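You operate a simulated robot arm through the tools that you are given. There is no shell and no other tool. Be economical: measure what you need, move in short steps, check, and stop when the job is done.

You are at the controls of a simulated robot arm. One attempt, no reset.

Task
Punch both leaflets on the desk once and slide them clear.
Fine: one ends on each side of the paper punch.

It is judged by the outcome, as a careful person would: the job done as asked, and still so three seconds after it is handed in. It fails if anything else is knocked over, pushed out of place, dropped, spilled or broken.

Robot
A 6-joint arm with a two-finger parallel gripper, fixed in place. Base frame: the origin is at the foot of the arm, x ahead of it, y to its left, z up. Lengths are in m, angles in degrees, forces in N, time in s.
With the tool pointing down near the work surface it reaches from about 0.26 to 0.68 m from the base axis. Its first joint turns from -66.0 to 66.0 degrees. Payload 2.9 kg.
The TCP is the grasp point between the finger pads, 0.03 m short of the fingertips. In the tool frame z runs along the fingers and y along their closing line. Largest opening 0.11 m; finger width 0.02, thickness 0.01; the body of the gripper, 0.048 by 0.112 m, starts 0.055 m behind the TCP.
Orientation is told as [roll, pitch, yaw] about the base's x, y, z axes, in that order, counted from this pose: with the fingers straight down and closing along the base's y, the tool's x points along the base's -x, its y along +y and its z along -z.

Tools
- The arm moves only by the tool arm_command. Its argument "motion" is a list of rows, each an object (a shift or turn left out is 0, a gripper value left out holds the last) with "angular": the turn, a rotation vector about the tool's x, y, z in units of 8 degrees (1.0 is 8 degrees), a list of three; "slide": the shift along the tool's x, y, z in units of 25 mm (1.0 is 25 mm), a list of three; "fingers": the opening, from 0 (shut) to 1 (fully open). In form: [{"angular": [wx, wy, wz], "slide": [x, y, z], "fingers": fingers}, ...]. A call has 1 to 10 rows; each row shifts and turns the commanded pose from where the row before left it, along the tool's axes as they then stand. A call with a number of a shift or a turn outside -1 to 1 is refused whole. Each row takes 0.2 s and may step no farther than 0.05 m and 8.6 degrees from the row before; otherwise, or with a gripper value out of range, the whole call is refused. Where a pose cannot be reached the arm comes as near as it can. A force on the tool above 40 N (or 10 N above the force at the start of the call, whichever is more), or a blocked arm, ends the call early, and 0.2 s more pass. Each finger travels about 0.108 m/s and halts on what it meets, pressing with about 33 N; the grip force reading is that of the motor and also rises with nothing between the fingers. The clock runs only during rows and for 0.2 s after the last one: add rows that do not move to give the fingers time. The reply holds the time, the measured pose of the TCP, the force on the tool along the base axes, the opening and the grip force, in the units named above and with some noise.
- Cameras (640 x 400 px; columns grow to the right, rows downward): "scene" is fixed at [0.0515, 0.4239, 1.3655]; the picture's right is [-0.96, -0.29, 0.00], its down [-0.16, 0.52, -0.84] and it looks along [0.24, -0.80, -0.55] (base axes); focal length 320 px, centre (320, 200). "wrist" rides on the gripper at [-0.036, 0, -0.057] in the tool frame; the picture's right is [0.00, -1.00, 0.00], its down [0.97, 0.00, -0.24] and it looks along [0.24, 0.00, 0.97] (tool axes); focal length 218 px, centre (320, 200).
- camera(camera): a new picture of that camera. It takes no simulated time.
- locate(camera, pixels): there is no depth. For up to 12 entries [column, row, z] of the newest picture of that camera ("zoom" is the newest enlarged one), the place [x, y] in the base frame at which the ray of that pixel passes the height z, good to about 0.003 m, but the place of the scene camera against the robot may be out by one fixed shift of up to 0.025 m in any direction. It takes no simulated time.
- inspect(camera, box): a new picture of the part [left, top, right, bottom] of that camera's present view, enlarged. It takes no simulated time.
- sign_off(): hands the job in; it is judged then, once.

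Work in short steps. Measure before you move; look again where a grasp or a placing could have gone wrong, and mend it. You have 80 turns and 34 pictures in all, those below and enlarged ones among them. Open the gripper and draw the arm clear of the work before you hand the job in, unless the task says otherwise; then end with one line.

The tools are called as a command line: name --argument value ..., lists and objects as JSON in quotes. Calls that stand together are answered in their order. arm_command: Moves the arm, as the interface text tells. Its arguments: {"type":"object","properties":{"motion":{"type":"array"}},"required":["motion"]} The other tools are called the same way: camera (camera) takes a picture; locate (camera, pixels) gives the place at which the rays of pixels pass given heights; inspect (camera, box) takes an enlarged picture of a part of a camera's view; sign_off () hands the job in.

At the start:

```text
t: 0.0
position: [0.3585, -0.0573, 1.1447]
tool_rot: [-0.1, 0.0, 0.1]
ft_force: [0.0, -0.3, -0.2]
gripper_width: 0.1101
grasp_force: 0.1
```

scene: 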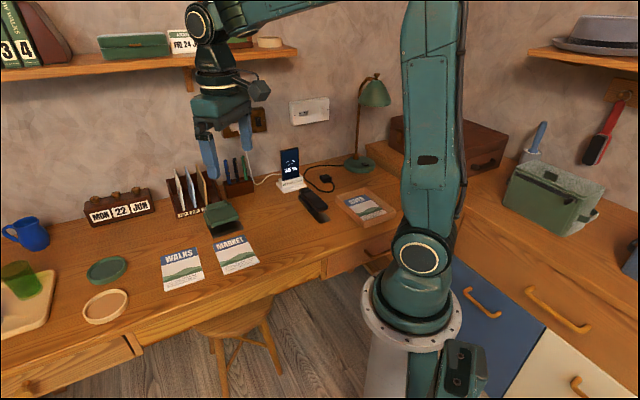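
wrist: 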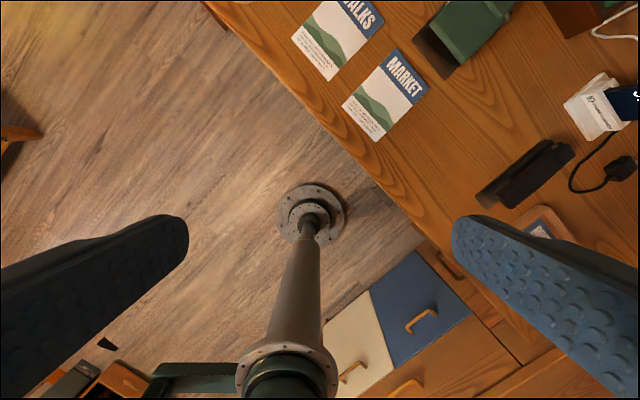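

I begin by enlarging the area of the leaflets (around 180-240, 255) and the green punch (222, 217) in the scene view.

inspect --camera "scene" --box '[140, 140, 300, 300]'

inspect --camera "wrist" --box '[280, 0, 640, 225]'

locate --camera "wrist" --pixels '[[343, 104, 0.74], [387, 49, 0.74], [428, 90, 0.74], [379, 141, 0.74], [291, 40, 0.74], [328, 81, 0.74], [385, 18, 0.74], [417, 25, 0.74], [446, 79, 0.74], [330, 0, 0.74]]'

locate --camera "scene" --pixels '[[161, 250, 0.74], [197, 247, 0.74], [164, 291, 0.74], [205, 282, 0.74], [213, 240, 0.74], [245, 234, 0.74], [222, 275, 0.74], [260, 262, 0.74], [205, 205, 0.78], [232, 202, 0.78], [212, 237, 0.74], [240, 224, 0.74]]'

```text
2.50 times, centred on (220, 220) of scene
```

zoom: 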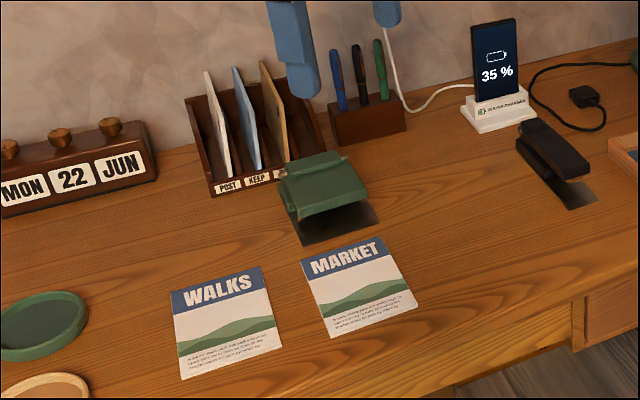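

```text
1.78 times, centred on (460, 112) of wrist
```

zoom: 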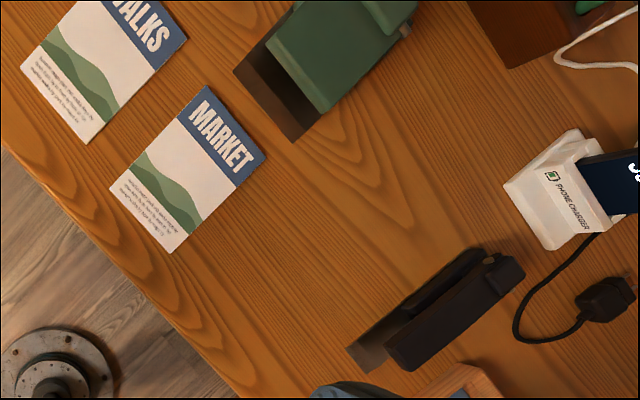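

```text
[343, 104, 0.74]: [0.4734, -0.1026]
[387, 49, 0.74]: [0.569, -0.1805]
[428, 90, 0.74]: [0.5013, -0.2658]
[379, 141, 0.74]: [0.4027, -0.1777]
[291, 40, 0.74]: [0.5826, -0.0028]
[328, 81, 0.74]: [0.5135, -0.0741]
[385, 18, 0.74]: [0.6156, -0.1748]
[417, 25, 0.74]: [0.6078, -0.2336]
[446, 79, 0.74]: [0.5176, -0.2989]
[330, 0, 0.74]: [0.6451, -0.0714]
```

```text
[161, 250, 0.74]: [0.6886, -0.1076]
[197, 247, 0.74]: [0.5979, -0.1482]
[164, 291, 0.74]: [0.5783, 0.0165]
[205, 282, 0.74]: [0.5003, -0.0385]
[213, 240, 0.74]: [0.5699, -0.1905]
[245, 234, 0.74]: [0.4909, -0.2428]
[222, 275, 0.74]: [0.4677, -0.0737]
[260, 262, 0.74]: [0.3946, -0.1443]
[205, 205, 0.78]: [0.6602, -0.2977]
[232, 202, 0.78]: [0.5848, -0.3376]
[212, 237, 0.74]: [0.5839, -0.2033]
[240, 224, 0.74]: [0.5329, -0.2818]
```

The wrist view gives MARKET corners about (0.47,-0.10),(0.57,-0.18),(0.50,-0.27),(0.40,-0.18) and the punch's front at (0.61,-0.23)-(0.52,-0.30). I move over the leaflets, lower, and shut the fingers for a better look.

arm_command --motion '[{"slide": [-0.9, -1, 0.8], "fingers": 0}, {"slide": [-0.9, -1, 0.8]}, {"slide": [-0.9, -1, 0.8]}, {"slide": [-0.9, -1, 0.8]}, {"slide": [-0.9, -1, 0.8]}, {"slide": [-0.9, -1, 0.8]}]'

arm_command --motion '[{"angular": [0, 0, 1]}, {"angular": [0, 0, 1]}, {"angular": [0, 0, 1]}, {"angular": [0, 0, 1]}, {"angular": [0, 0, 1]}, {"angular": [0, 0, 1]}]'

camera --camera "wrist"

```text
t: 1.4
position: [0.4941, -0.207, 1.0244]
tool_rot: [0.0, 0.0, 0.0]
ft_force: [-0.2, 0.6, -0.7]
gripper_width: 0.0
grasp_force: 32.5
```

```text
t: 2.8
position: [0.4947, -0.2057, 1.025]
tool_rot: [0.1, 0.0, -48.2]
ft_force: [-0.3, -0.1, -0.6]
gripper_width: 0.0001
grasp_force: 32.4
```

```text
29 pictures are left
```

wrist: 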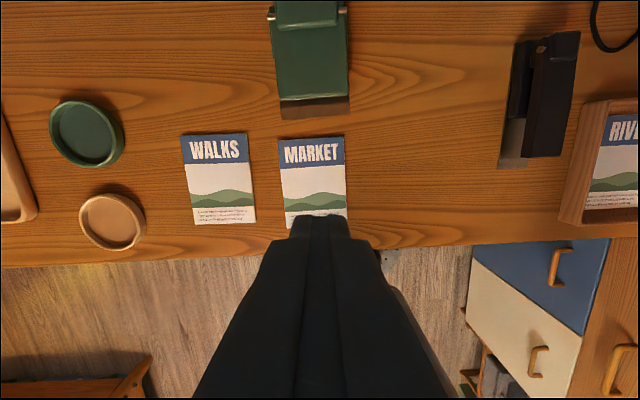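

The view is now square with the desk: MARKET (278-346, 137-228) lies right before the punch (272-350, 5-120), WALKS at (180-256, 133-223). I enlarge the punch and measure everything.

inspect --camera "wrist" --box '[170, 0, 410, 240]'

locate --camera "wrist" --pixels '[[278, 140, 0.742], [344, 137, 0.742], [286, 228, 0.742], [347, 220, 0.742], [180, 137, 0.742], [247, 133, 0.742], [192, 225, 0.742], [256, 220, 0.742], [281, 120, 0.742], [350, 115, 0.742], [0, 268, 0.74], [460, 240, 0.74]]'

```text
1.67 times, centred on (290, 120) of wrist
```

zoom: 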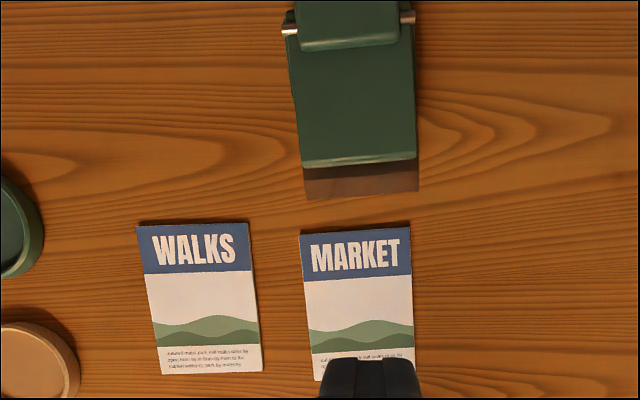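

```text
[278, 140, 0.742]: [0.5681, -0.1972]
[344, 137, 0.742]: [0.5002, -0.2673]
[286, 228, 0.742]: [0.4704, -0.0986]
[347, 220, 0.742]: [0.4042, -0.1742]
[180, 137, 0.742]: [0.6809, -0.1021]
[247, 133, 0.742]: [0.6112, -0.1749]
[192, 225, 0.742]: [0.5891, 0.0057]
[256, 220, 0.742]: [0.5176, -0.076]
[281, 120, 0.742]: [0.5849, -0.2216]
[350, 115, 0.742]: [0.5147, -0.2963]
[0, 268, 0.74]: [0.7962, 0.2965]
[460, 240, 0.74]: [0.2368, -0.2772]
```

I need the punch's shape: which part is the lever and where its slot is. I take tight enlargements from the scene camera.

inspect --camera "scene" --box '[195, 188, 245, 220]'

arm_command --motion '[{"slide": [-1, 0, 0]}, {"slide": [-1, 0, 0]}, {"slide": [-1, 0, 0]}]'

inspect --camera "wrist" --box '[210, 0, 410, 200]'

```text
12.50 times, centred on (220, 204) of scene
```

zoom: 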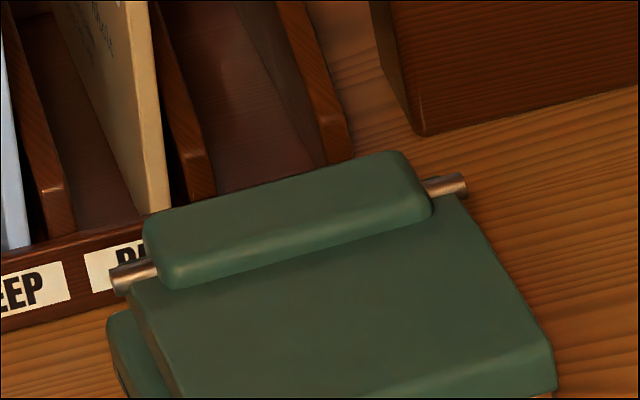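

```text
t: 3.6
position: [0.5449, -0.2635, 1.0244]
tool_rot: [0.1, -0.1, -48.0]
ft_force: [0.0, 0.4, 0.2]
gripper_width: 0.0001
grasp_force: 33.0
```

```text
2.00 times, centred on (310, 100) of wrist
```

zoom: 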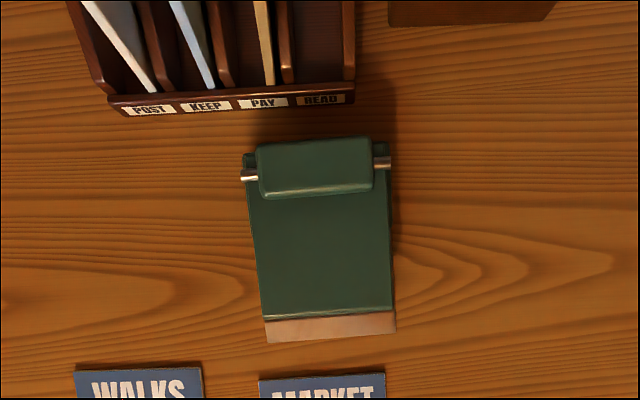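

The lever hinges at its back (pin) and its plate reaches forward over a metal base; I look at the front gap and note positions.

inspect --camera "scene" --box '[195, 205, 250, 245]'

locate --camera "zoom" --pixels '[[265, 342, 0.742], [396, 333, 0.742], [262, 320, 0.79], [392, 308, 0.79], [245, 178, 0.79], [389, 165, 0.79], [243, 160, 0.76]]'

```text
10.00 times, centred on (222, 225) of scene
```

zoom: 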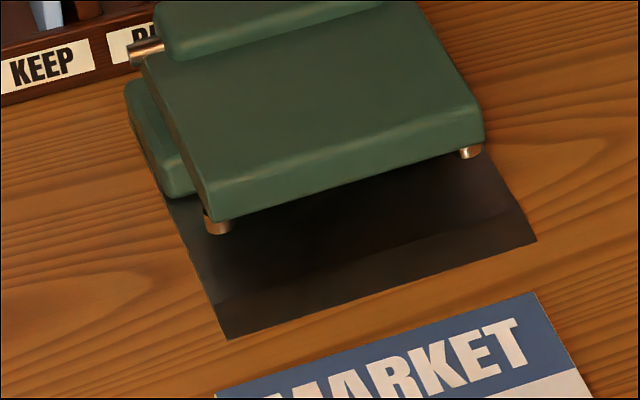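

```text
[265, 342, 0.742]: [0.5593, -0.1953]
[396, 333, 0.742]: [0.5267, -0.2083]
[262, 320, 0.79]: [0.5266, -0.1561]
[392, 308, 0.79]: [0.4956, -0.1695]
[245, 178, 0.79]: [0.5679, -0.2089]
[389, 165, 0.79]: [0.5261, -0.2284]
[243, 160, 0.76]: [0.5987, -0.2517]
```

I repeat the measurement in wrist-picture pixels (the last zoom was the scene's).

locate --camera "wrist" --pixels '[[342.5, 171, 0.742], [408, 166.5, 0.742], [341, 160, 0.78], [406, 154, 0.78], [332.5, 89, 0.8], [404.5, 82.5, 0.8], [331.5, 78, 0.74], [339, 189, 0.742], [402.5, 187, 0.742], [264, 57, 0.75], [387, 52, 0.75]]'

```text
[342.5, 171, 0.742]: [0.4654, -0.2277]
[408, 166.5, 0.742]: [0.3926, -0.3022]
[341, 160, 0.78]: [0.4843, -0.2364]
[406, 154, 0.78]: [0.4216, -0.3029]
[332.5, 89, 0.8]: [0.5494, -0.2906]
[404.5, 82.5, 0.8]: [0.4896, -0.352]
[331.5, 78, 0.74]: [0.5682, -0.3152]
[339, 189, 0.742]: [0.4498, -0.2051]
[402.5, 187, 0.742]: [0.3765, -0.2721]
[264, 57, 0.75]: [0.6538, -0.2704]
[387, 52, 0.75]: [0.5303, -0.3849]
```

The enlargement was 320 px wide, starting at column 150, so I redo the pixels shifted by -60.

locate --camera "wrist" --pixels '[[282.5, 171, 0.742], [348, 166.5, 0.742], [281, 160, 0.78], [346, 154, 0.78], [272.5, 89, 0.8], [344.5, 82.5, 0.8], [271.5, 78, 0.74], [279, 190, 0.742], [342.5, 187, 0.742], [204, 57, 0.75], [327, 52, 0.75], [187, 184, 0.742]]'

```text
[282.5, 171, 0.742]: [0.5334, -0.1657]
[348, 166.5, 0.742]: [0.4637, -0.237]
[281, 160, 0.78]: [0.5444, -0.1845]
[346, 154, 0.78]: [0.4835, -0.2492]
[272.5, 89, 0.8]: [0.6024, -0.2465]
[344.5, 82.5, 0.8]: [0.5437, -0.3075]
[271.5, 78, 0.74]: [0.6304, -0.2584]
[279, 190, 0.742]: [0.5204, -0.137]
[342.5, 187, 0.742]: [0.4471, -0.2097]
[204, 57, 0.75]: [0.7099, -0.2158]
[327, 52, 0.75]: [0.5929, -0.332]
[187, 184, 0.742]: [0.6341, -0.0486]
```

Correcting for the 0.05/-0.058 move: in a punch frame (forward f=(0.715,-0.699), right u=(-0.699,-0.715)) the base front is at f 0.574, lever front f 0.595, centre u -0.198; MARKET spans f 0.408-0.544, u -0.208. I align to yaw about -44.3 and go to hover above MARKET at f 0.45.

arm_command --motion '[{"angular": [0, 0, -0.46]}, {"slide": [1, 0.12, 1]}, {"slide": [1, 0.12, 1]}, {"slide": [1, 0.12, 1]}, {"slide": [1, 0.12, 1]}, {"slide": [1, 0.12, 1]}, {"slide": [0, 0, 1]}, {"slide": [0, 0, 1]}, {"slide": [0, 0, 0.8]}]'

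camera --camera "wrist"

```text
t: 5.6
position: [0.4643, -0.1649, 0.8296]
tool_rot: [0.1, 0.0, -44.2]
ft_force: [-0.6, -0.7, -0.1]
gripper_width: 0.0001
grasp_force: 32.9
```

```text
24 pictures are left
```

wrist: 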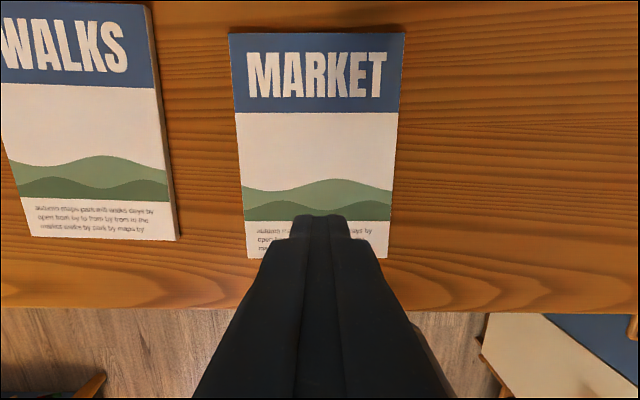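

The fingertips are centred on MARKET (229-405 at the top). I re-measure its corners closely and descend step by step to contact.

locate --camera "wrist" --pixels '[[229, 35, 0.744], [405, 33, 0.744], [247, 259, 0.744], [388, 258, 0.744], [155, 5, 0.744], [179, 240, 0.744], [32, 237, 0.744]]'

arm_command --motion '[{"slide": [0, 0, 1]}, {"slide": [0, 0, 0.6]}, {"slide": [0, 0, 0.25]}, {"slide": [0, 0, 0.2]}, {"slide": [0, 0, 0.1]}]'

```text
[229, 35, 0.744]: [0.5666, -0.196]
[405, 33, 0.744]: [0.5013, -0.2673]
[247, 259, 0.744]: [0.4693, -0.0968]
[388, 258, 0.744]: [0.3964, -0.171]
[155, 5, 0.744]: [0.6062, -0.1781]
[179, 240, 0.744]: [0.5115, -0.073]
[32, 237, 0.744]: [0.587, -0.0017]
```

```text
t: 6.8
position: [0.4658, -0.1651, 0.7761]
tool_rot: [0.0, 0.0, -44.3]
ft_force: [0.5, 0.0, -0.3]
gripper_width: 0.0
grasp_force: 33.4
```

Tip is at about z 0.746 with no force yet; I lower in 1-2 mm steps until there is contact.

arm_command --motion '[{"slide": [0, 0, 0.06]}, {"slide": [0, 0, 0.06]}]'

```text
t: 7.4
position: [0.4655, -0.1632, 0.7743]
tool_rot: [0.1, -0.2, -44.3]
ft_force: [-5.2, 3.4, 22.7]
gripper_width: 0.0002
grasp_force: 32.6
```

Contact with 23 N down. I slide MARKET 16 mm forward and 8 mm right as a test, then look.

arm_command --motion '[{"slide": [-0.16, -0.08, 0]}, {"slide": [-0.16, -0.08, 0]}, {"slide": [-0.16, -0.08, 0]}, {"slide": [-0.16, -0.08, 0]}]'

camera --camera "wrist"

```text
t: 8.4
position: [0.4705, -0.181, 0.7747]
tool_rot: [0.1, -0.2, -44.1]
ft_force: [-2.8, 14.5, 33.5]
gripper_width: 0.0
grasp_force: 32.9
```

```text
23 pictures are left
```

wrist: 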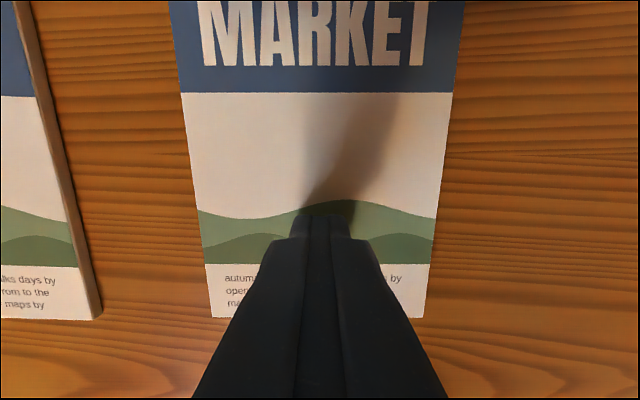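

Force is 33 N, close to the limit. I check how far the leaflet moved from its bottom corners (212, 317) and (425, 317).

locate --camera "wrist" --pixels '[[212, 318, 0.745], [425, 317, 0.745], [184, 95, 0.745], [453, 93, 0.745]]'

arm_command --motion '[{"slide": [-0.2, 0, -0.03]}, {"slide": [-0.2, 0, 0]}, {"slide": [-0.2, 0, 0]}]'

```text
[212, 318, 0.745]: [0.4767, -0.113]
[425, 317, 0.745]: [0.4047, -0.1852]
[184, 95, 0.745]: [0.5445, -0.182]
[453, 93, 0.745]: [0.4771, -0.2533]
```

```text
t: 9.2
position: [0.4802, -0.1932, 0.7737]
tool_rot: [-0.2, 0.0, -44.5]
ft_force: [-8.5, 5.5, 29.1]
gripper_width: 0.0
grasp_force: 33.0
```

The leaflet follows the finger. Its top edge should now be at the punch's base plate (f 0.575); I continue forward in small steps watching the force.

arm_command --motion '[{"slide": [-0.2, 0, 0]}, {"slide": [-0.2, 0, 0]}, {"slide": [-0.2, 0, 0]}]'

inspect --camera "scene" --box '[180, 195, 280, 275]'

```text
t: 10.0
position: [0.493, -0.2021, 0.7756]
tool_rot: [0.0, 0.0, -44.3]
ft_force: [-9.5, 10.3, 29.9]
gripper_width: 0.0
grasp_force: 33.1
```

```text
5.00 times, centred on (230, 235) of scene
```

zoom: 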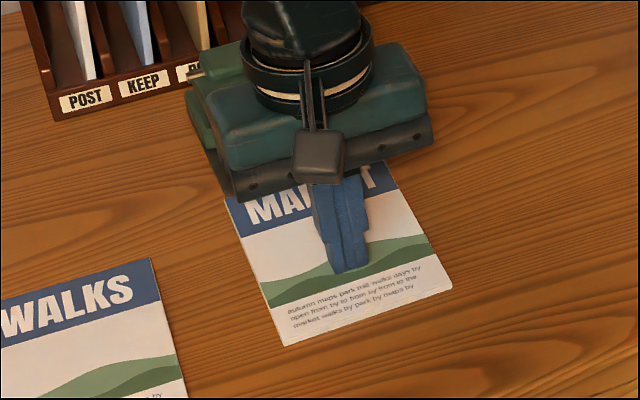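

The leaflet tracks the fingers with steady friction (~14 N) and is entering the punch. I push 30 mm farther.

arm_command --motion '[{"slide": [-0.2, 0, 0]}, {"slide": [-0.2, 0, 0]}, {"slide": [-0.2, 0, 0]}, {"slide": [-0.2, 0, 0]}]'

camera --camera "wrist"

```text
t: 11.0
position: [0.5072, -0.2149, 0.7751]
tool_rot: [0.1, -0.1, -44.3]
ft_force: [-8.0, 8.2, 30.4]
gripper_width: 0.0002
grasp_force: 33.2
```

```text
21 pictures are left
```

wrist: 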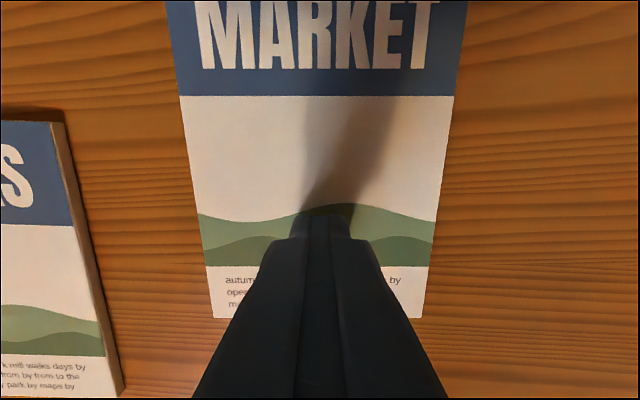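

No slip: the leaflet keeps its place under the fingers; top edge now f ~0.610. I push on toward the stop.

arm_command --motion '[{"slide": [-0.2, 0, 0]}, {"slide": [-0.2, 0, 0]}]'

arm_command --motion '[{"slide": [-0.16, 0, 0]}, {"slide": [-0.16, 0, 0]}]'

camera --camera "wrist"

```text
t: 11.6
position: [0.5142, -0.2232, 0.7756]
tool_rot: [0.1, -0.2, -44.2]
ft_force: [-8.4, 8.4, 31.2]
gripper_width: 0.0003
grasp_force: 33.0
```

```text
t: 12.2
position: [0.5196, -0.2289, 0.7758]
tool_rot: [0.1, -0.2, -44.3]
ft_force: [-6.3, 7.6, 28.5]
gripper_width: 0.0
grasp_force: 33.6
```

```text
20 pictures are left
```

wrist: 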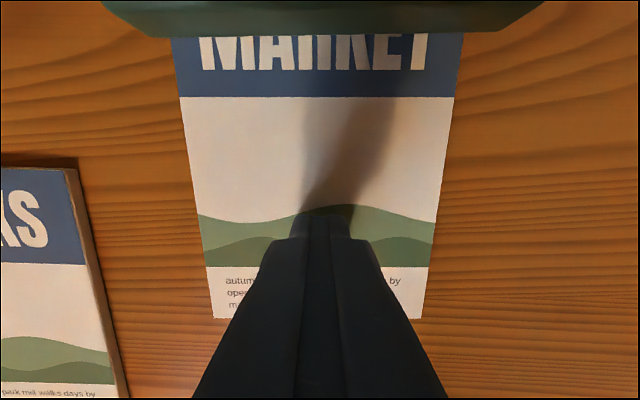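

The title band now passes under the lever, centred to within ~2 mm, top edge f ~0.629, no stop felt yet. I push up to 10 mm more to feel for the stop.

arm_command --motion '[{"slide": [-0.15, 0, 0]}, {"slide": [-0.15, 0, 0]}, {"slide": [-0.15, 0, 0]}]'

camera --camera "wrist"

```text
t: 13.0
position: [0.5272, -0.2379, 0.774]
tool_rot: [0.0, -0.2, -44.3]
ft_force: [-6.2, 7.6, 28.2]
gripper_width: 0.0
grasp_force: 32.6
```

```text
19 pictures are left
```

wrist: 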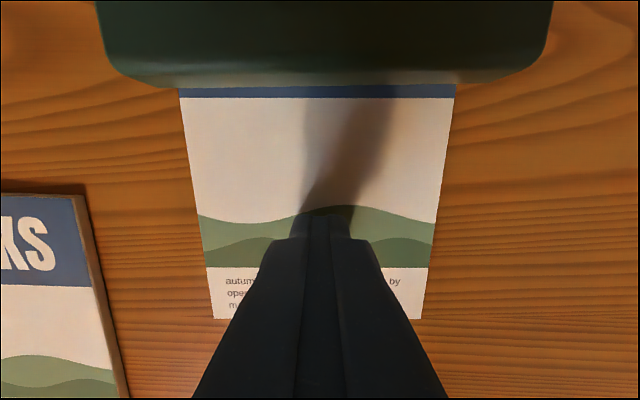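

No stop yet (top edge f ~0.64). I gauge where the punch's body front lies from the earlier scene zoom: base front-left (212.5,238.5), body front-left (206.5,224.5).

locate --camera "scene" --pixels '[[212.5, 238.5, 0.742], [206.5, 224.5, 0.745], [243.7, 229.1, 0.742], [211.8, 228.2, 0.755], [237, 220.2, 0.755], [211.8, 228.2, 0.765], [237, 220.2, 0.765]]'

```text
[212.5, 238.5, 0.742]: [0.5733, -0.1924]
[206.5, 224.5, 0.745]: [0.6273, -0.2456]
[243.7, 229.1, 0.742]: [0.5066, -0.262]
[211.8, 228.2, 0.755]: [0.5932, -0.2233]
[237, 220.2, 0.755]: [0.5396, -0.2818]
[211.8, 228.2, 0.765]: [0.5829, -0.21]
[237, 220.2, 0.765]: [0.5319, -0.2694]
```

Pins sit at f ~0.605 and the body at ~0.65, so the leaflet (edge 0.64) lies well under both pins. I lift off, move 62 mm forward over the lever's front, and look.

arm_command --motion '[{"slide": [0, 0, -0.2]}, {"slide": [0, 0, -1]}, {"slide": [0, 0, -1]}, {"slide": [0, 0, -1]}, {"slide": [-0.84, 0, 0]}, {"slide": [-0.84, 0, 0]}, {"slide": [-0.84, 0, 0]}]'

inspect --camera "scene" --box '[180, 185, 280, 265]'

camera --camera "wrist"

```text
t: 14.6
position: [0.5717, -0.2822, 0.8535]
tool_rot: [0.0, 0.1, -44.3]
ft_force: [-0.2, 0.4, -0.3]
gripper_width: 0.0
grasp_force: 33.0
```

```text
5.00 times, centred on (230, 225) of scene
```

zoom: 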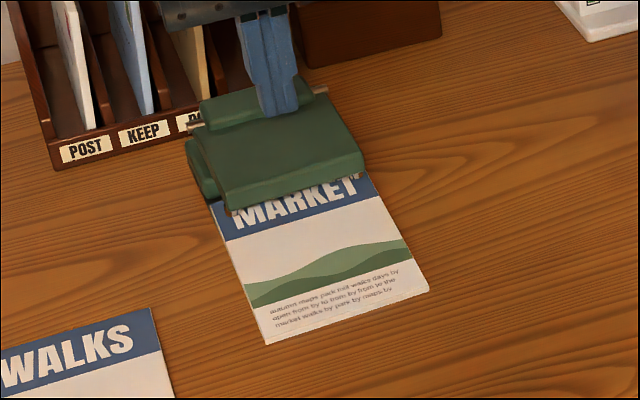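

```text
17 pictures are left
```

wrist: 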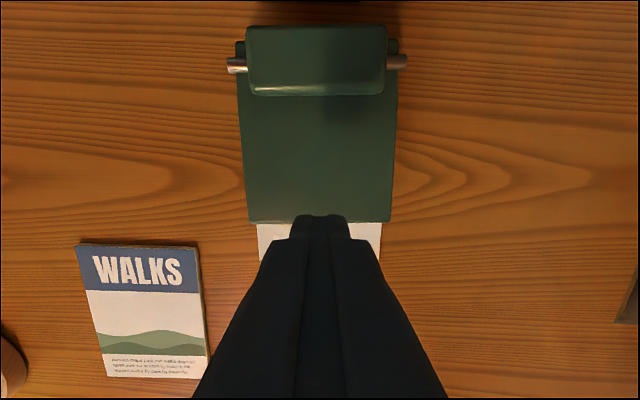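

The tip (row 222) is over the lever's front edge, leaflet centred (257-382 vs lever 247-395). I go 8 mm farther in and descend gently to contact.

arm_command --motion '[{"slide": [-0.3, 0, 0]}, {"slide": [0, 0, 0.3]}, {"slide": [0, 0, 0.3]}, {"slide": [0, 0, 0.3]}, {"slide": [0, 0, 0.2]}, {"slide": [0, 0, 0.2]}, {"slide": [0, 0, 0.2]}]'

```text
t: 16.2
position: [0.5779, -0.2859, 0.8159]
tool_rot: [0.0, -0.1, -44.2]
ft_force: [0.4, 0.5, 0.6]
gripper_width: 0.0002
grasp_force: 33.0
```

Tip is at z 0.786, still no contact; I continue down in small steps.

arm_command --motion '[{"slide": [0, 0, 0.16]}, {"slide": [0, 0, 0.16]}, {"slide": [0, 0, 0.16]}]'

arm_command --motion '[{"slide": [0, 0, 0.12]}, {"slide": [0, 0, 0.12]}, {"slide": [0, 0, 0.12]}]'

```text
t: 17.0
position: [0.5785, -0.2866, 0.8056]
tool_rot: [0.1, -0.1, -44.3]
ft_force: [-7.7, 3.8, 20.8]
gripper_width: 0.0002
grasp_force: 32.8
```

```text
t: 17.4
position: [0.5797, -0.2861, 0.8074]
tool_rot: [0.1, -0.2, -44.3]
ft_force: [-6.0, 2.8, 13.7]
gripper_width: 0.0
grasp_force: 32.9
stopped in row 2: the force on the tool passed its limit (the readings are from after the stop); the commanded pose is now the measured one
```

The call stopped at 40 N with the tip near z 0.776. I look whether the lever has moved.

inspect --camera "scene" --box '[190, 195, 254, 235]'

```text
10.00 times, centred on (222, 215) of scene
```

zoom: 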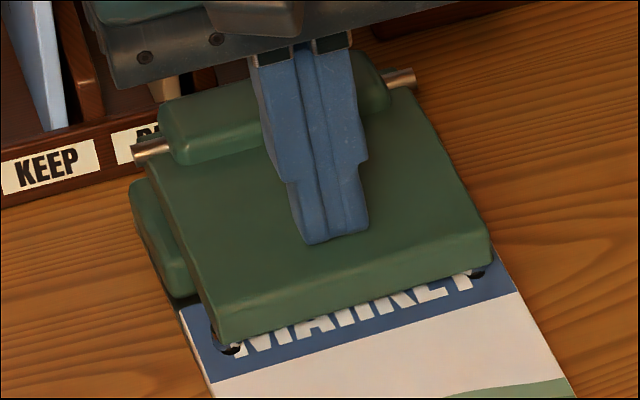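

The lever has dipped some (front corner from about row 315 to 340) and dark spots show under the pins at (230,348),(475,273). I lift slightly and shift 10 mm toward the lever's front for a fuller stroke.

arm_command --motion '[{"slide": [0, 0, -0.5]}, {"slide": [0, 0, -0.5]}, {"slide": [0, 0, -0.3]}, {"slide": [0.4, 0, 0]}]'

inspect --camera "scene" --box '[190, 195, 254, 235]'

```text
t: 18.4
position: [0.572, -0.2792, 0.8372]
tool_rot: [0.0, -0.1, -44.2]
ft_force: [0.5, 0.3, 0.0]
gripper_width: 0.0001
grasp_force: 33.4
```

```text
10.00 times, centred on (222, 215) of scene
```

zoom: 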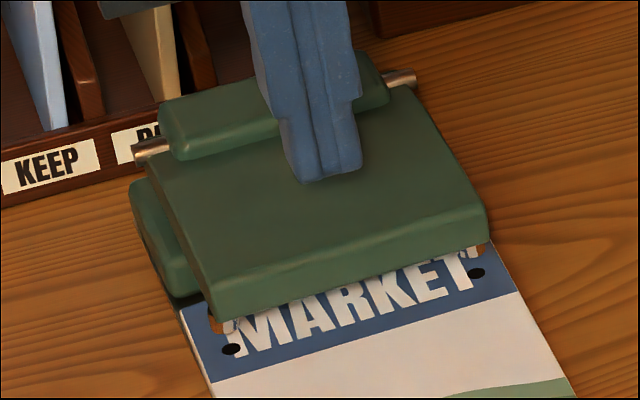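

Both holes are clearly punched in MARKET ((231,349),(476,273)) and the lever sprang back. I back off 61 mm and press on the leaflet again to draw it out.

arm_command --motion '[{"slide": [0.82, 0, 0]}, {"slide": [0.82, 0, 0]}, {"slide": [0.82, 0, 0]}, {"slide": [0, 0, 1]}, {"slide": [0, 0, 1]}, {"slide": [0, 0, 0.36]}, {"slide": [0, 0, 0.1]}]'

arm_command --motion '[{"slide": [0, 0, 0.06]}, {"slide": [0, 0, 0.04]}]'

```text
t: 20.0
position: [0.5272, -0.2374, 0.7757]
tool_rot: [0.1, -0.1, -44.3]
ft_force: [-3.1, 0.9, 7.4]
gripper_width: 0.0001
grasp_force: 32.9
```

```text
t: 20.6
position: [0.5289, -0.2364, 0.7766]
tool_rot: [0.1, -0.3, -44.3]
ft_force: [-10.6, 4.4, 30.2]
gripper_width: 0.0
grasp_force: 33.1
```

30 N down; I draw the leaflet back out, about 78 mm.

arm_command --motion '[{"slide": [0.3, 0, 0]}, {"slide": [0.35, 0, 0]}, {"slide": [0.35, 0, 0]}, {"slide": [0.35, 0, 0]}, {"slide": [0.35, 0, 0]}]'

arm_command --motion '[{"slide": [0.35, 0, 0]}, {"slide": [0.35, 0, 0]}, {"slide": [0.35, 0, 0]}, {"slide": [0.35, 0, 0]}]'

camera --camera "wrist"

```text
t: 21.8
position: [0.4999, -0.2089, 0.7745]
tool_rot: [0.1, -0.6, -44.3]
ft_force: [6.3, -6.6, 25.1]
gripper_width: 0.0002
grasp_force: 33.1
```

```text
t: 22.8
position: [0.4736, -0.1826, 0.7749]
tool_rot: [0.1, -0.3, -44.2]
ft_force: [6.5, -7.5, 23.8]
gripper_width: 0.0
grasp_force: 32.7
```

```text
14 pictures are left
```

wrist: 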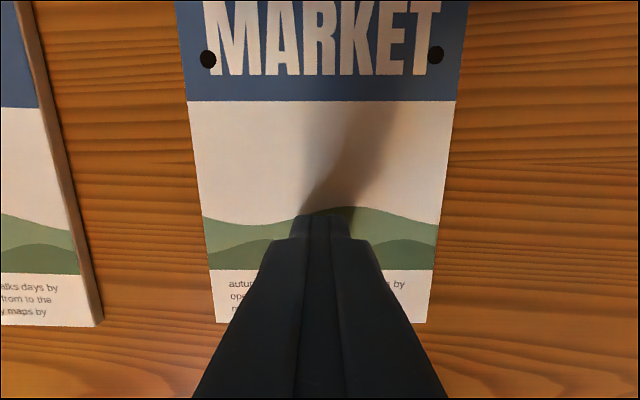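

The leaflet is drawn clear with both holes visible at (207,59) and (435,55). Next I slide it right (tool -y) with a slight further pull back, about 67 mm first.

arm_command --motion '[{"slide": [0.2, -0.1, 0]}, {"slide": [0.1, -0.3, 0]}, {"slide": [0, -0.35, 0]}, {"slide": [0, -0.35, 0]}, {"slide": [0, -0.35, 0]}]'

arm_command --motion '[{"slide": [0, -0.4, 0]}, {"slide": [0, -0.4, 0]}, {"slide": [0, -0.4, 0]}]'

camera --camera "wrist"

```text
t: 24.0
position: [0.4431, -0.2024, 0.7743]
tool_rot: [0.1, -0.3, -44.3]
ft_force: [7.6, 8.0, 30.7]
gripper_width: 0.0
grasp_force: 32.6
```

```text
t: 24.8
position: [0.4208, -0.2241, 0.7754]
tool_rot: [0.1, -0.3, -44.3]
ft_force: [8.6, 6.8, 27.0]
gripper_width: 0.0
grasp_force: 32.4
```

```text
13 pictures are left
```

wrist: 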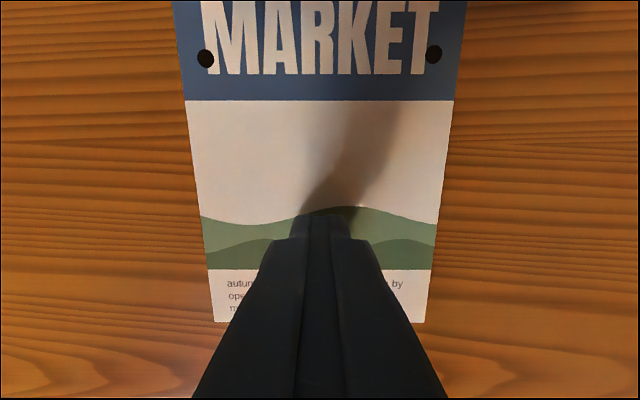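

It follows without turning. I slide another 74 mm right.

arm_command --motion '[{"slide": [0, -0.4, 0]}, {"slide": [0, -0.4, 0]}, {"slide": [0, -0.4, 0]}, {"slide": [0, -0.4, 0]}]'

arm_command --motion '[{"slide": [0, -0.4, 0]}, {"slide": [0, -0.4, 0]}, {"slide": [0, -0.4, 0]}, {"slide": [0, -0.2, 0]}]'

arm_command --motion '[{"slide": [-0.3, 0, 0]}, {"slide": [-0.4, 0, 0]}, {"slide": [-0.4, 0, 0]}, {"slide": [-0.4, 0, 0]}, {"slide": [-0.4, 0, 0]}]'

camera --camera "wrist"

```text
t: 25.8
position: [0.3928, -0.2529, 0.7737]
tool_rot: [0.1, -0.3, -44.2]
ft_force: [8.0, 8.2, 32.0]
gripper_width: 0.0003
grasp_force: 32.8
```

```text
t: 26.8
position: [0.3685, -0.278, 0.7741]
tool_rot: [0.1, -0.3, -44.2]
ft_force: [8.0, 7.9, 30.4]
gripper_width: 0.0
grasp_force: 32.8
```

```text
t: 27.2
position: [0.3697, -0.2786, 0.774]
tool_rot: [0.1, 0.3, -44.2]
ft_force: [-2.4, 2.9, 11.9]
gripper_width: 0.0002
grasp_force: 33.1
stopped in row 1: the force on the tool passed its limit (the readings are from after the stop); the commanded pose is now the measured one
```

```text
12 pictures are left
```

wrist: 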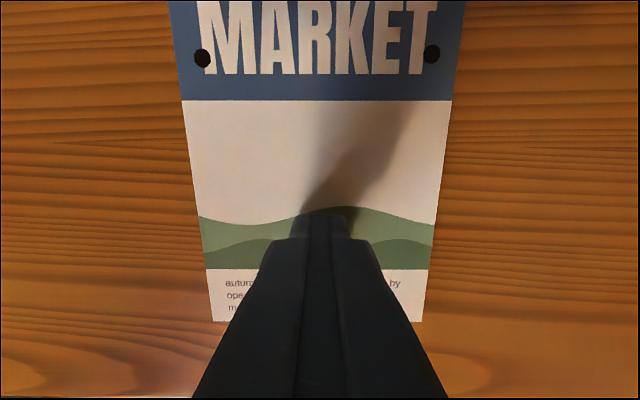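

The limit tripped on the change of direction; the leaflet is still well under the fingers (u -0.06). I go on forward with a lighter press.

arm_command --motion '[{"slide": [-0.2, 0, 0.04]}, {"slide": [-0.3, 0, 0]}, {"slide": [-0.35, 0, 0]}, {"slide": [-0.35, 0, 0]}, {"slide": [-0.35, 0, 0]}]'

arm_command --motion '[{"slide": [-0.35, 0, 0]}, {"slide": [-0.35, 0, 0]}, {"slide": [-0.35, 0, 0]}, {"slide": [-0.35, 0, 0]}, {"slide": [-0.35, 0, 0]}, {"slide": [-0.35, 0, 0]}, {"slide": [-0.35, 0, 0]}]'

camera --camera "wrist"

```text
t: 28.4
position: [0.3973, -0.3045, 0.7735]
tool_rot: [0.1, 0.4, -44.2]
ft_force: [-8.2, 8.5, 32.3]
gripper_width: 0.0
grasp_force: 32.3
```

```text
t: 30.0
position: [0.4419, -0.3483, 0.7738]
tool_rot: [0.0, 0.2, -44.2]
ft_force: [-7.4, 9.1, 31.3]
gripper_width: 0.0
grasp_force: 33.6
```

```text
11 pictures are left
```

wrist: 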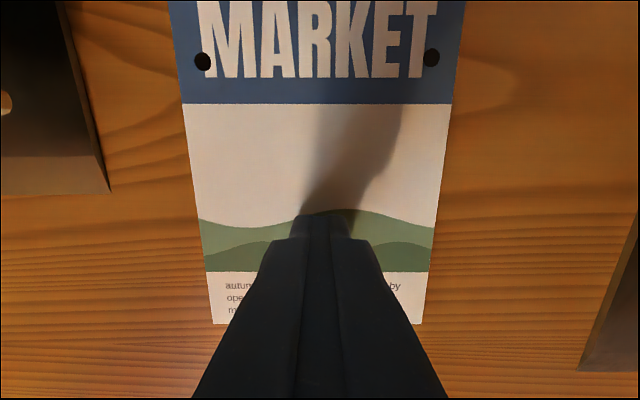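

MARKET now lies beside the punch on its right (f 0.52-0.66, ~3 cm gap). I lift and travel back and left to hover above WALKS.

arm_command --motion '[{"slide": [0, 0, -0.2]}, {"slide": [0, 0, -1]}, {"slide": [0, 0, -1]}, {"slide": [1, 0, -0.5]}, {"slide": [1, 0, 0]}, {"slide": [1, 0, 0]}, {"slide": [0.98, 0, 0]}]'

arm_command --motion '[{"slide": [0, 1, 0]}, {"slide": [0, 1, 0]}, {"slide": [0, 1, 0]}, {"slide": [0, 1, 0]}, {"slide": [0, 1, 0]}, {"slide": [0, 1, 0]}, {"slide": [0, 1, 0]}, {"slide": [0, 1, 0]}, {"slide": [0, 1, 0]}, {"slide": [0, 1, 0]}]'

arm_command --motion '[{"slide": [0, 0.9, 0]}, {"slide": [0, 1, 0]}]'

camera --camera "wrist"

```text
t: 31.6
position: [0.3698, -0.2812, 0.84]
tool_rot: [0.1, 0.3, -44.2]
ft_force: [-0.3, 0.0, 0.0]
gripper_width: 0.0003
grasp_force: 32.8
```

```text
t: 33.8
position: [0.544, -0.101, 0.8402]
tool_rot: [0.1, 0.3, -44.2]
ft_force: [-0.7, -0.2, 0.9]
gripper_width: 0.0
grasp_force: 33.2
```

```text
t: 34.4
position: [0.5776, -0.0663, 0.8411]
tool_rot: [0.1, 0.3, -44.2]
ft_force: [0.2, 0.1, 0.7]
gripper_width: 0.0002
grasp_force: 32.8
```

```text
10 pictures are left
```

wrist: 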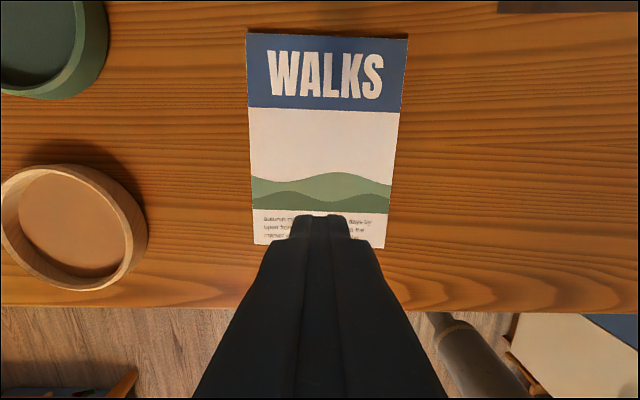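

WALKS is turned ~1.8° clockwise (top edge 247,34 → 408,39). I measure its corners, then lower to contact.

locate --camera "wrist" --pixels '[[247, 34, 0.744], [408, 39, 0.744], [255, 244, 0.744], [385, 248, 0.744], [108, 60, 0.76], [142, 260, 0.745]]'

arm_command --motion '[{"slide": [0, 0, 1]}, {"slide": [0, 0, 1]}, {"slide": [0, 0, 0.5]}, {"slide": [0, 0, 0.1]}]'

arm_command --motion '[{"slide": [0, 0, 0.06]}, {"slide": [0, 0, 0.04]}]'

```text
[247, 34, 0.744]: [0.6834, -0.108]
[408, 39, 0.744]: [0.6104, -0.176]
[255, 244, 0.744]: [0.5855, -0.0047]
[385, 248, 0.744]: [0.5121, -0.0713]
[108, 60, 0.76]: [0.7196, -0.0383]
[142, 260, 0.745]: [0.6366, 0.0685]
```

```text
t: 35.4
position: [0.5777, -0.066, 0.7754]
tool_rot: [0.0, 0.3, -44.1]
ft_force: [0.3, 0.9, -0.1]
gripper_width: 0.0001
grasp_force: 32.9
```

```text
t: 36.0
position: [0.5772, -0.0672, 0.7753]
tool_rot: [0.2, 0.2, -44.1]
ft_force: [-4.3, -0.2, 13.8]
gripper_width: 0.0
grasp_force: 32.9
```

Contact at 14 N. I press slightly more, turn the leaflet ~2° square, pull back ~10 mm and begin sliding right.

arm_command --motion '[{"slide": [0, 0, 0.03]}, {"angular": [0, 0, -0.25]}, {"slide": [0.2, 0, 0]}, {"slide": [0.2, 0, 0]}]'

arm_command --motion '[{"slide": [0, -0.2, 0]}, {"slide": [0, -0.35, 0]}, {"slide": [0, -0.35, 0]}, {"slide": [0, -0.35, 0]}, {"slide": [0, -0.35, 0]}]'

camera --camera "wrist"

```text
t: 37.0
position: [0.5725, -0.06, 0.7738]
tool_rot: [0.4, 0.0, -42.4]
ft_force: [8.6, -6.6, 23.5]
gripper_width: 0.0002
grasp_force: 32.7
```

```text
t: 38.2
position: [0.5444, -0.0894, 0.7743]
tool_rot: [0.3, 0.2, -42.3]
ft_force: [7.6, 6.3, 26.0]
gripper_width: 0.0001
grasp_force: 33.2
```

```text
9 pictures are left
```

wrist: 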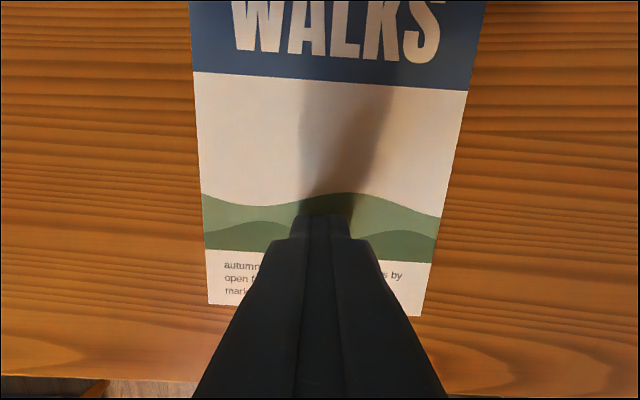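

WALKS follows but did not turn with the fingertip (still ~1.6° off, harmless). I turn the tool back to -44.4 and slide on right to the punch's axis, aiming ~3 mm left to offset the tilt.

arm_command --motion '[{"angular": [0, 0, 0.25]}, {"slide": [0, -0.35, 0]}, {"slide": [0, -0.4, 0]}, {"slide": [0, -0.4, 0]}, {"slide": [0, -0.4, 0]}, {"slide": [0, -0.4, 0]}]'

arm_command --motion '[{"slide": [0, -0.4, 0]}, {"slide": [0, -0.4, 0]}, {"slide": [0, -0.4, 0]}, {"slide": [0, -0.4, 0]}, {"slide": [0, -0.4, 0]}, {"slide": [0, -0.4, 0]}, {"slide": [0, -0.25, 0]}]'

camera --camera "wrist"

```text
t: 39.6
position: [0.5102, -0.1256, 0.7747]
tool_rot: [0.2, 0.1, -44.3]
ft_force: [8.0, 7.4, 27.6]
gripper_width: 0.0
grasp_force: 33.0
```

```text
t: 41.2
position: [0.464, -0.1723, 0.7733]
tool_rot: [0.2, -0.1, -44.1]
ft_force: [7.9, 7.7, 29.1]
gripper_width: 0.0
grasp_force: 33.0
```

```text
8 pictures are left
```

wrist: 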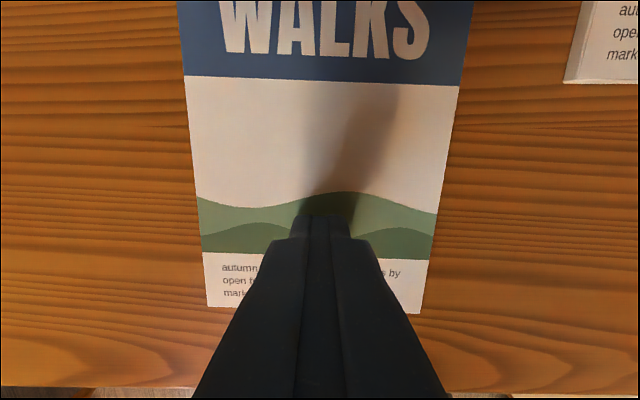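

WALKS is on the punch's axis (tilt ~2°, top centre u ~-0.198, top edge f ~0.553). I push it ~87 mm forward into the slot, in stages.

arm_command --motion '[{"slide": [-0.1, 0, -0.05]}, {"slide": [-0.2, 0, 0]}, {"slide": [-0.3, 0, 0.03]}, {"slide": [-0.3, 0, 0]}, {"slide": [-0.3, 0, 0]}, {"slide": [-0.3, 0, 0]}]'

arm_command --motion '[{"slide": [-0.3, 0, 0]}, {"slide": [-0.3, 0, 0]}, {"slide": [-0.3, 0, 0]}, {"slide": [-0.3, 0, 0]}, {"slide": [-0.3, 0, 0]}]'

camera --camera "wrist"

```text
t: 42.5
position: [0.4849, -0.1937, 0.7747]
tool_rot: [0.1, 0.3, -44.2]
ft_force: [-3.2, 1.3, 10.6]
gripper_width: 0.0002
grasp_force: 32.8
stopped in row 6: the force on the tool passed its limit (the readings are from after the stop); the commanded pose is now the measured one
```

```text
t: 43.7
position: [0.5127, -0.2215, 0.7754]
tool_rot: [0.2, 0.2, -44.2]
ft_force: [-8.1, 9.5, 33.3]
gripper_width: 0.0001
grasp_force: 33.5
```

```text
7 pictures are left
```

wrist: 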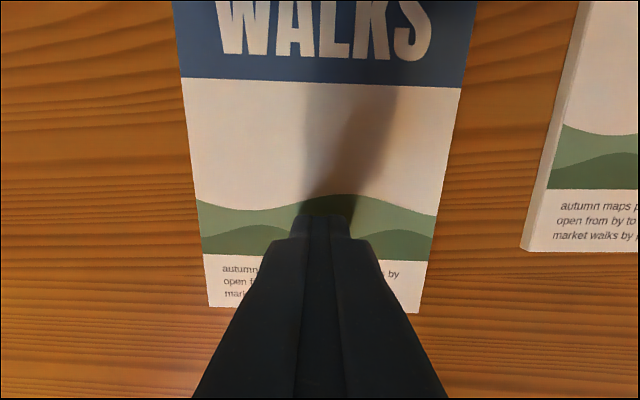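

It follows; top edge f ~0.621. I push 18 mm more.

arm_command --motion '[{"slide": [-0.2, 0, -0.02]}, {"slide": [-0.25, 0, 0]}, {"slide": [-0.25, 0, 0]}]'

camera --camera "wrist"

```text
t: 44.5
position: [0.5255, -0.2328, 0.776]
tool_rot: [0.2, 0.4, -44.2]
ft_force: [-8.8, 7.6, 30.0]
gripper_width: 0.0
grasp_force: 32.9
```

```text
6 pictures are left
```

wrist: 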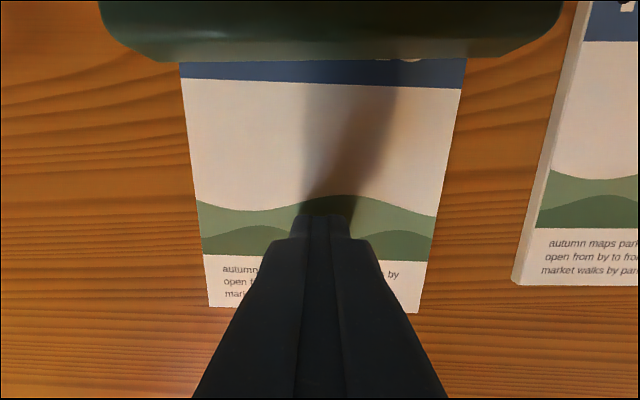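

WALKS is inserted like MARKET was (lever centre 331, leaflet centre 322; same offset as before). I lift, go over the lever to the same press point, and lower.

arm_command --motion '[{"slide": [0, 0, -0.2]}, {"slide": [0, 0, -1]}, {"slide": [0, 0, -1]}, {"slide": [-1, 0, 0]}, {"slide": [-1, 0, 0]}, {"slide": [-0.95, 0, 0]}, {"slide": [0, 0, 0.4]}, {"slide": [0, 0, 0.2]}]'

arm_command --motion '[{"slide": [0, 0, 0.16]}, {"slide": [0, 0, 0.16]}, {"slide": [0, 0, 0.16]}]'

```text
t: 46.3
position: [0.5779, -0.2843, 0.8146]
tool_rot: [0.0, 0.3, -44.2]
ft_force: [-0.7, 0.5, 3.2]
gripper_width: 0.0
grasp_force: 33.4
```

```text
t: 47.1
position: [0.578, -0.2832, 0.8065]
tool_rot: [0.1, 0.1, -44.2]
ft_force: [-16.4, 5.4, 34.9]
gripper_width: 0.0
grasp_force: 33.3
```

34.9 N with the lever going down; I press on until it bottoms as before.

arm_command --motion '[{"slide": [0, 0, 0.06]}, {"slide": [0, 0, 0.06]}, {"slide": [0, 0, 0.06]}]'

arm_command --motion '[{"slide": [0, 0, -0.4]}, {"slide": [0, 0, -0.5]}, {"slide": [0, 0, -0.4]}]'

inspect --camera "scene" --box '[190, 195, 254, 235]'

```text
t: 47.5
position: [0.5767, -0.2851, 0.8078]
tool_rot: [0.1, 0.2, -44.2]
ft_force: [-6.5, 3.2, 13.4]
gripper_width: 0.0002
grasp_force: 33.0
stopped in row 2: the force on the tool passed its limit (the readings are from after the stop); the commanded pose is now the measured one
```

```text
t: 48.3
position: [0.5783, -0.2851, 0.8374]
tool_rot: [0.1, 0.2, -44.2]
ft_force: [-0.8, 0.4, -0.5]
gripper_width: 0.0
grasp_force: 33.2
```

```text
10.00 times, centred on (222, 215) of scene
```

zoom: 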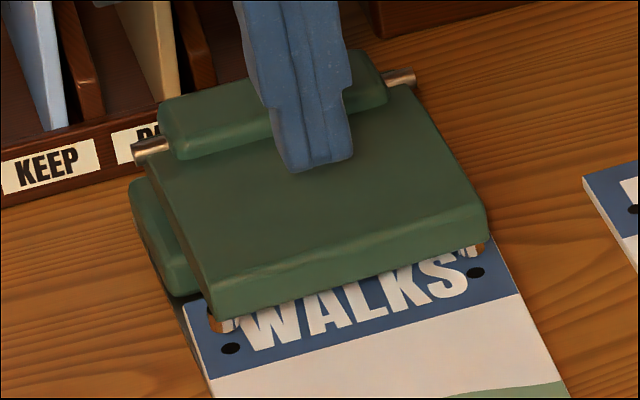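

Both holes are in WALKS ((231,348),(476,272)), and the punch hasn't moved. I return to the leaflet and press to draw it out.

arm_command --motion '[{"slide": [1, 0, 0]}, {"slide": [1, 0, 0]}, {"slide": [0.98, 0, 0]}, {"slide": [0, 0, 1]}, {"slide": [0, 0, 1]}, {"slide": [0, 0, 0.36]}, {"slide": [0, 0, 0.1]}]'

arm_command --motion '[{"slide": [0, 0, 0.06]}, {"slide": [0, 0, 0.03]}]'

```text
t: 49.9
position: [0.5253, -0.2327, 0.7763]
tool_rot: [0.1, 0.2, -44.1]
ft_force: [-0.9, 0.5, 2.7]
gripper_width: 0.0001
grasp_force: 33.0
```

```text
t: 50.5
position: [0.5258, -0.2337, 0.775]
tool_rot: [0.2, 0.1, -44.1]
ft_force: [-8.0, 4.0, 23.2]
gripper_width: 0.0
grasp_force: 33.2
```

23 N; I draw WALKS back about 86 mm.

arm_command --motion '[{"slide": [0.3, 0, 0]}, {"slide": [0.35, 0, 0]}, {"slide": [0.35, 0, 0]}, {"slide": [0.35, 0, 0]}, {"slide": [0.35, 0, 0]}]'

arm_command --motion '[{"slide": [0.35, 0, 0]}, {"slide": [0.35, 0, 0]}, {"slide": [0.35, 0, 0]}, {"slide": [0.35, 0, 0]}, {"slide": [0.35, 0, 0]}]'

camera --camera "wrist"

```text
t: 51.7
position: [0.4946, -0.2032, 0.7749]
tool_rot: [0.2, 0.1, -44.3]
ft_force: [6.1, -5.1, 20.8]
gripper_width: 0.0001
grasp_force: 33.4
```

```text
t: 52.9
position: [0.4634, -0.1713, 0.7748]
tool_rot: [0.1, 0.2, -44.2]
ft_force: [3.6, -4.1, 15.7]
gripper_width: 0.0
grasp_force: 32.7
```

```text
4 pictures are left
```

wrist: 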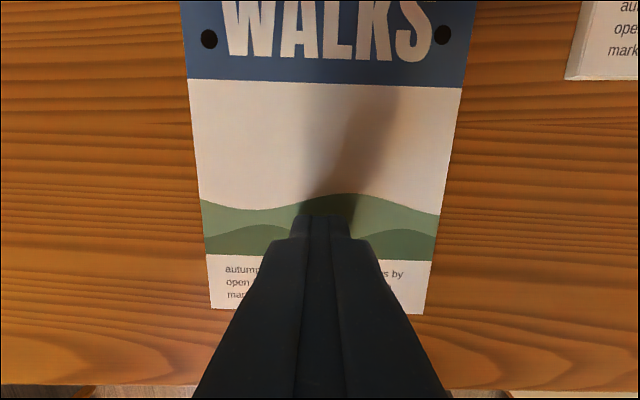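

WALKS is out with both holes visible ((209,39),(442,35)). I press a touch more and slide it left ~137 mm.

arm_command --motion '[{"slide": [0, 0.15, 0.03]}, {"slide": [0, 0.35, 0]}, {"slide": [0, 0.4, 0]}, {"slide": [0, 0.4, 0]}, {"slide": [0, 0.4, 0]}, {"slide": [0, 0.4, 0]}, {"slide": [0, 0.4, 0]}]'

arm_command --motion '[{"slide": [0, 0.4, 0]}, {"slide": [0, 0.4, 0]}, {"slide": [0, 0.4, 0]}, {"slide": [0, 0.4, 0]}, {"slide": [0, 0.4, 0]}, {"slide": [0, 0.4, 0]}, {"slide": [0, 0.4, 0]}, {"slide": [0, 0.2, 0]}]'

```text
t: 54.5
position: [0.5072, -0.1264, 0.7745]
tool_rot: [0.2, 0.1, -44.2]
ft_force: [-6.5, -7.5, 27.3]
gripper_width: 0.0002
grasp_force: 33.2
```

```text
t: 56.3
position: [0.559, -0.073, 0.7747]
tool_rot: [0.3, 0.2, -44.4]
ft_force: [-5.3, -8.0, 23.7]
gripper_width: 0.0002
grasp_force: 32.9
```

Finger at u -0.339, f 0.451. I push it forward beside the punch, with a look midway.

arm_command --motion '[{"slide": [-0.2, 0, -0.03]}, {"slide": [-0.3, 0, 0]}, {"slide": [-0.35, 0, 0]}, {"slide": [-0.35, 0, 0]}, {"slide": [-0.35, 0, 0]}, {"slide": [-0.35, 0, 0]}]'

camera --camera "wrist"

```text
t: 57.7
position: [0.5936, -0.1062, 0.7743]
tool_rot: [0.2, 0.3, -44.3]
ft_force: [-5.1, 7.3, 21.6]
gripper_width: 0.0
grasp_force: 33.3
```

```text
3 pictures are left
```

wrist: 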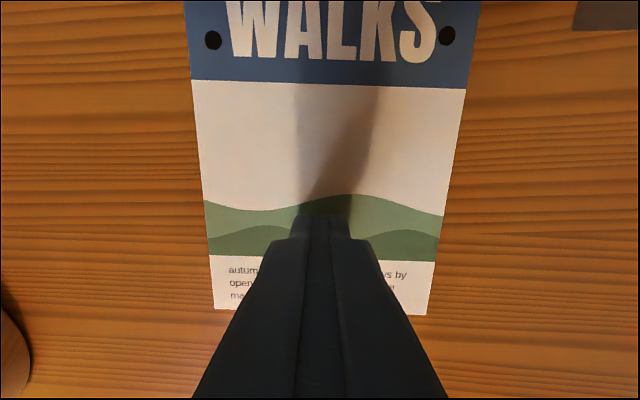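

The leaflet passes well left of the punch plate (475 vs 572). I push another 55 mm forward.

arm_command --motion '[{"slide": [-0.35, 0, 0]}, {"slide": [-0.35, 0, 0]}, {"slide": [-0.35, 0, 0]}, {"slide": [-0.35, 0, 0]}, {"slide": [-0.35, 0, 0]}, {"slide": [-0.35, 0, 0]}]'

```text
t: 59.1
position: [0.6317, -0.145, 0.7751]
tool_rot: [0.2, 0.2, -44.2]
ft_force: [-5.5, 4.4, 16.6]
gripper_width: 0.0
grasp_force: 33.3
```

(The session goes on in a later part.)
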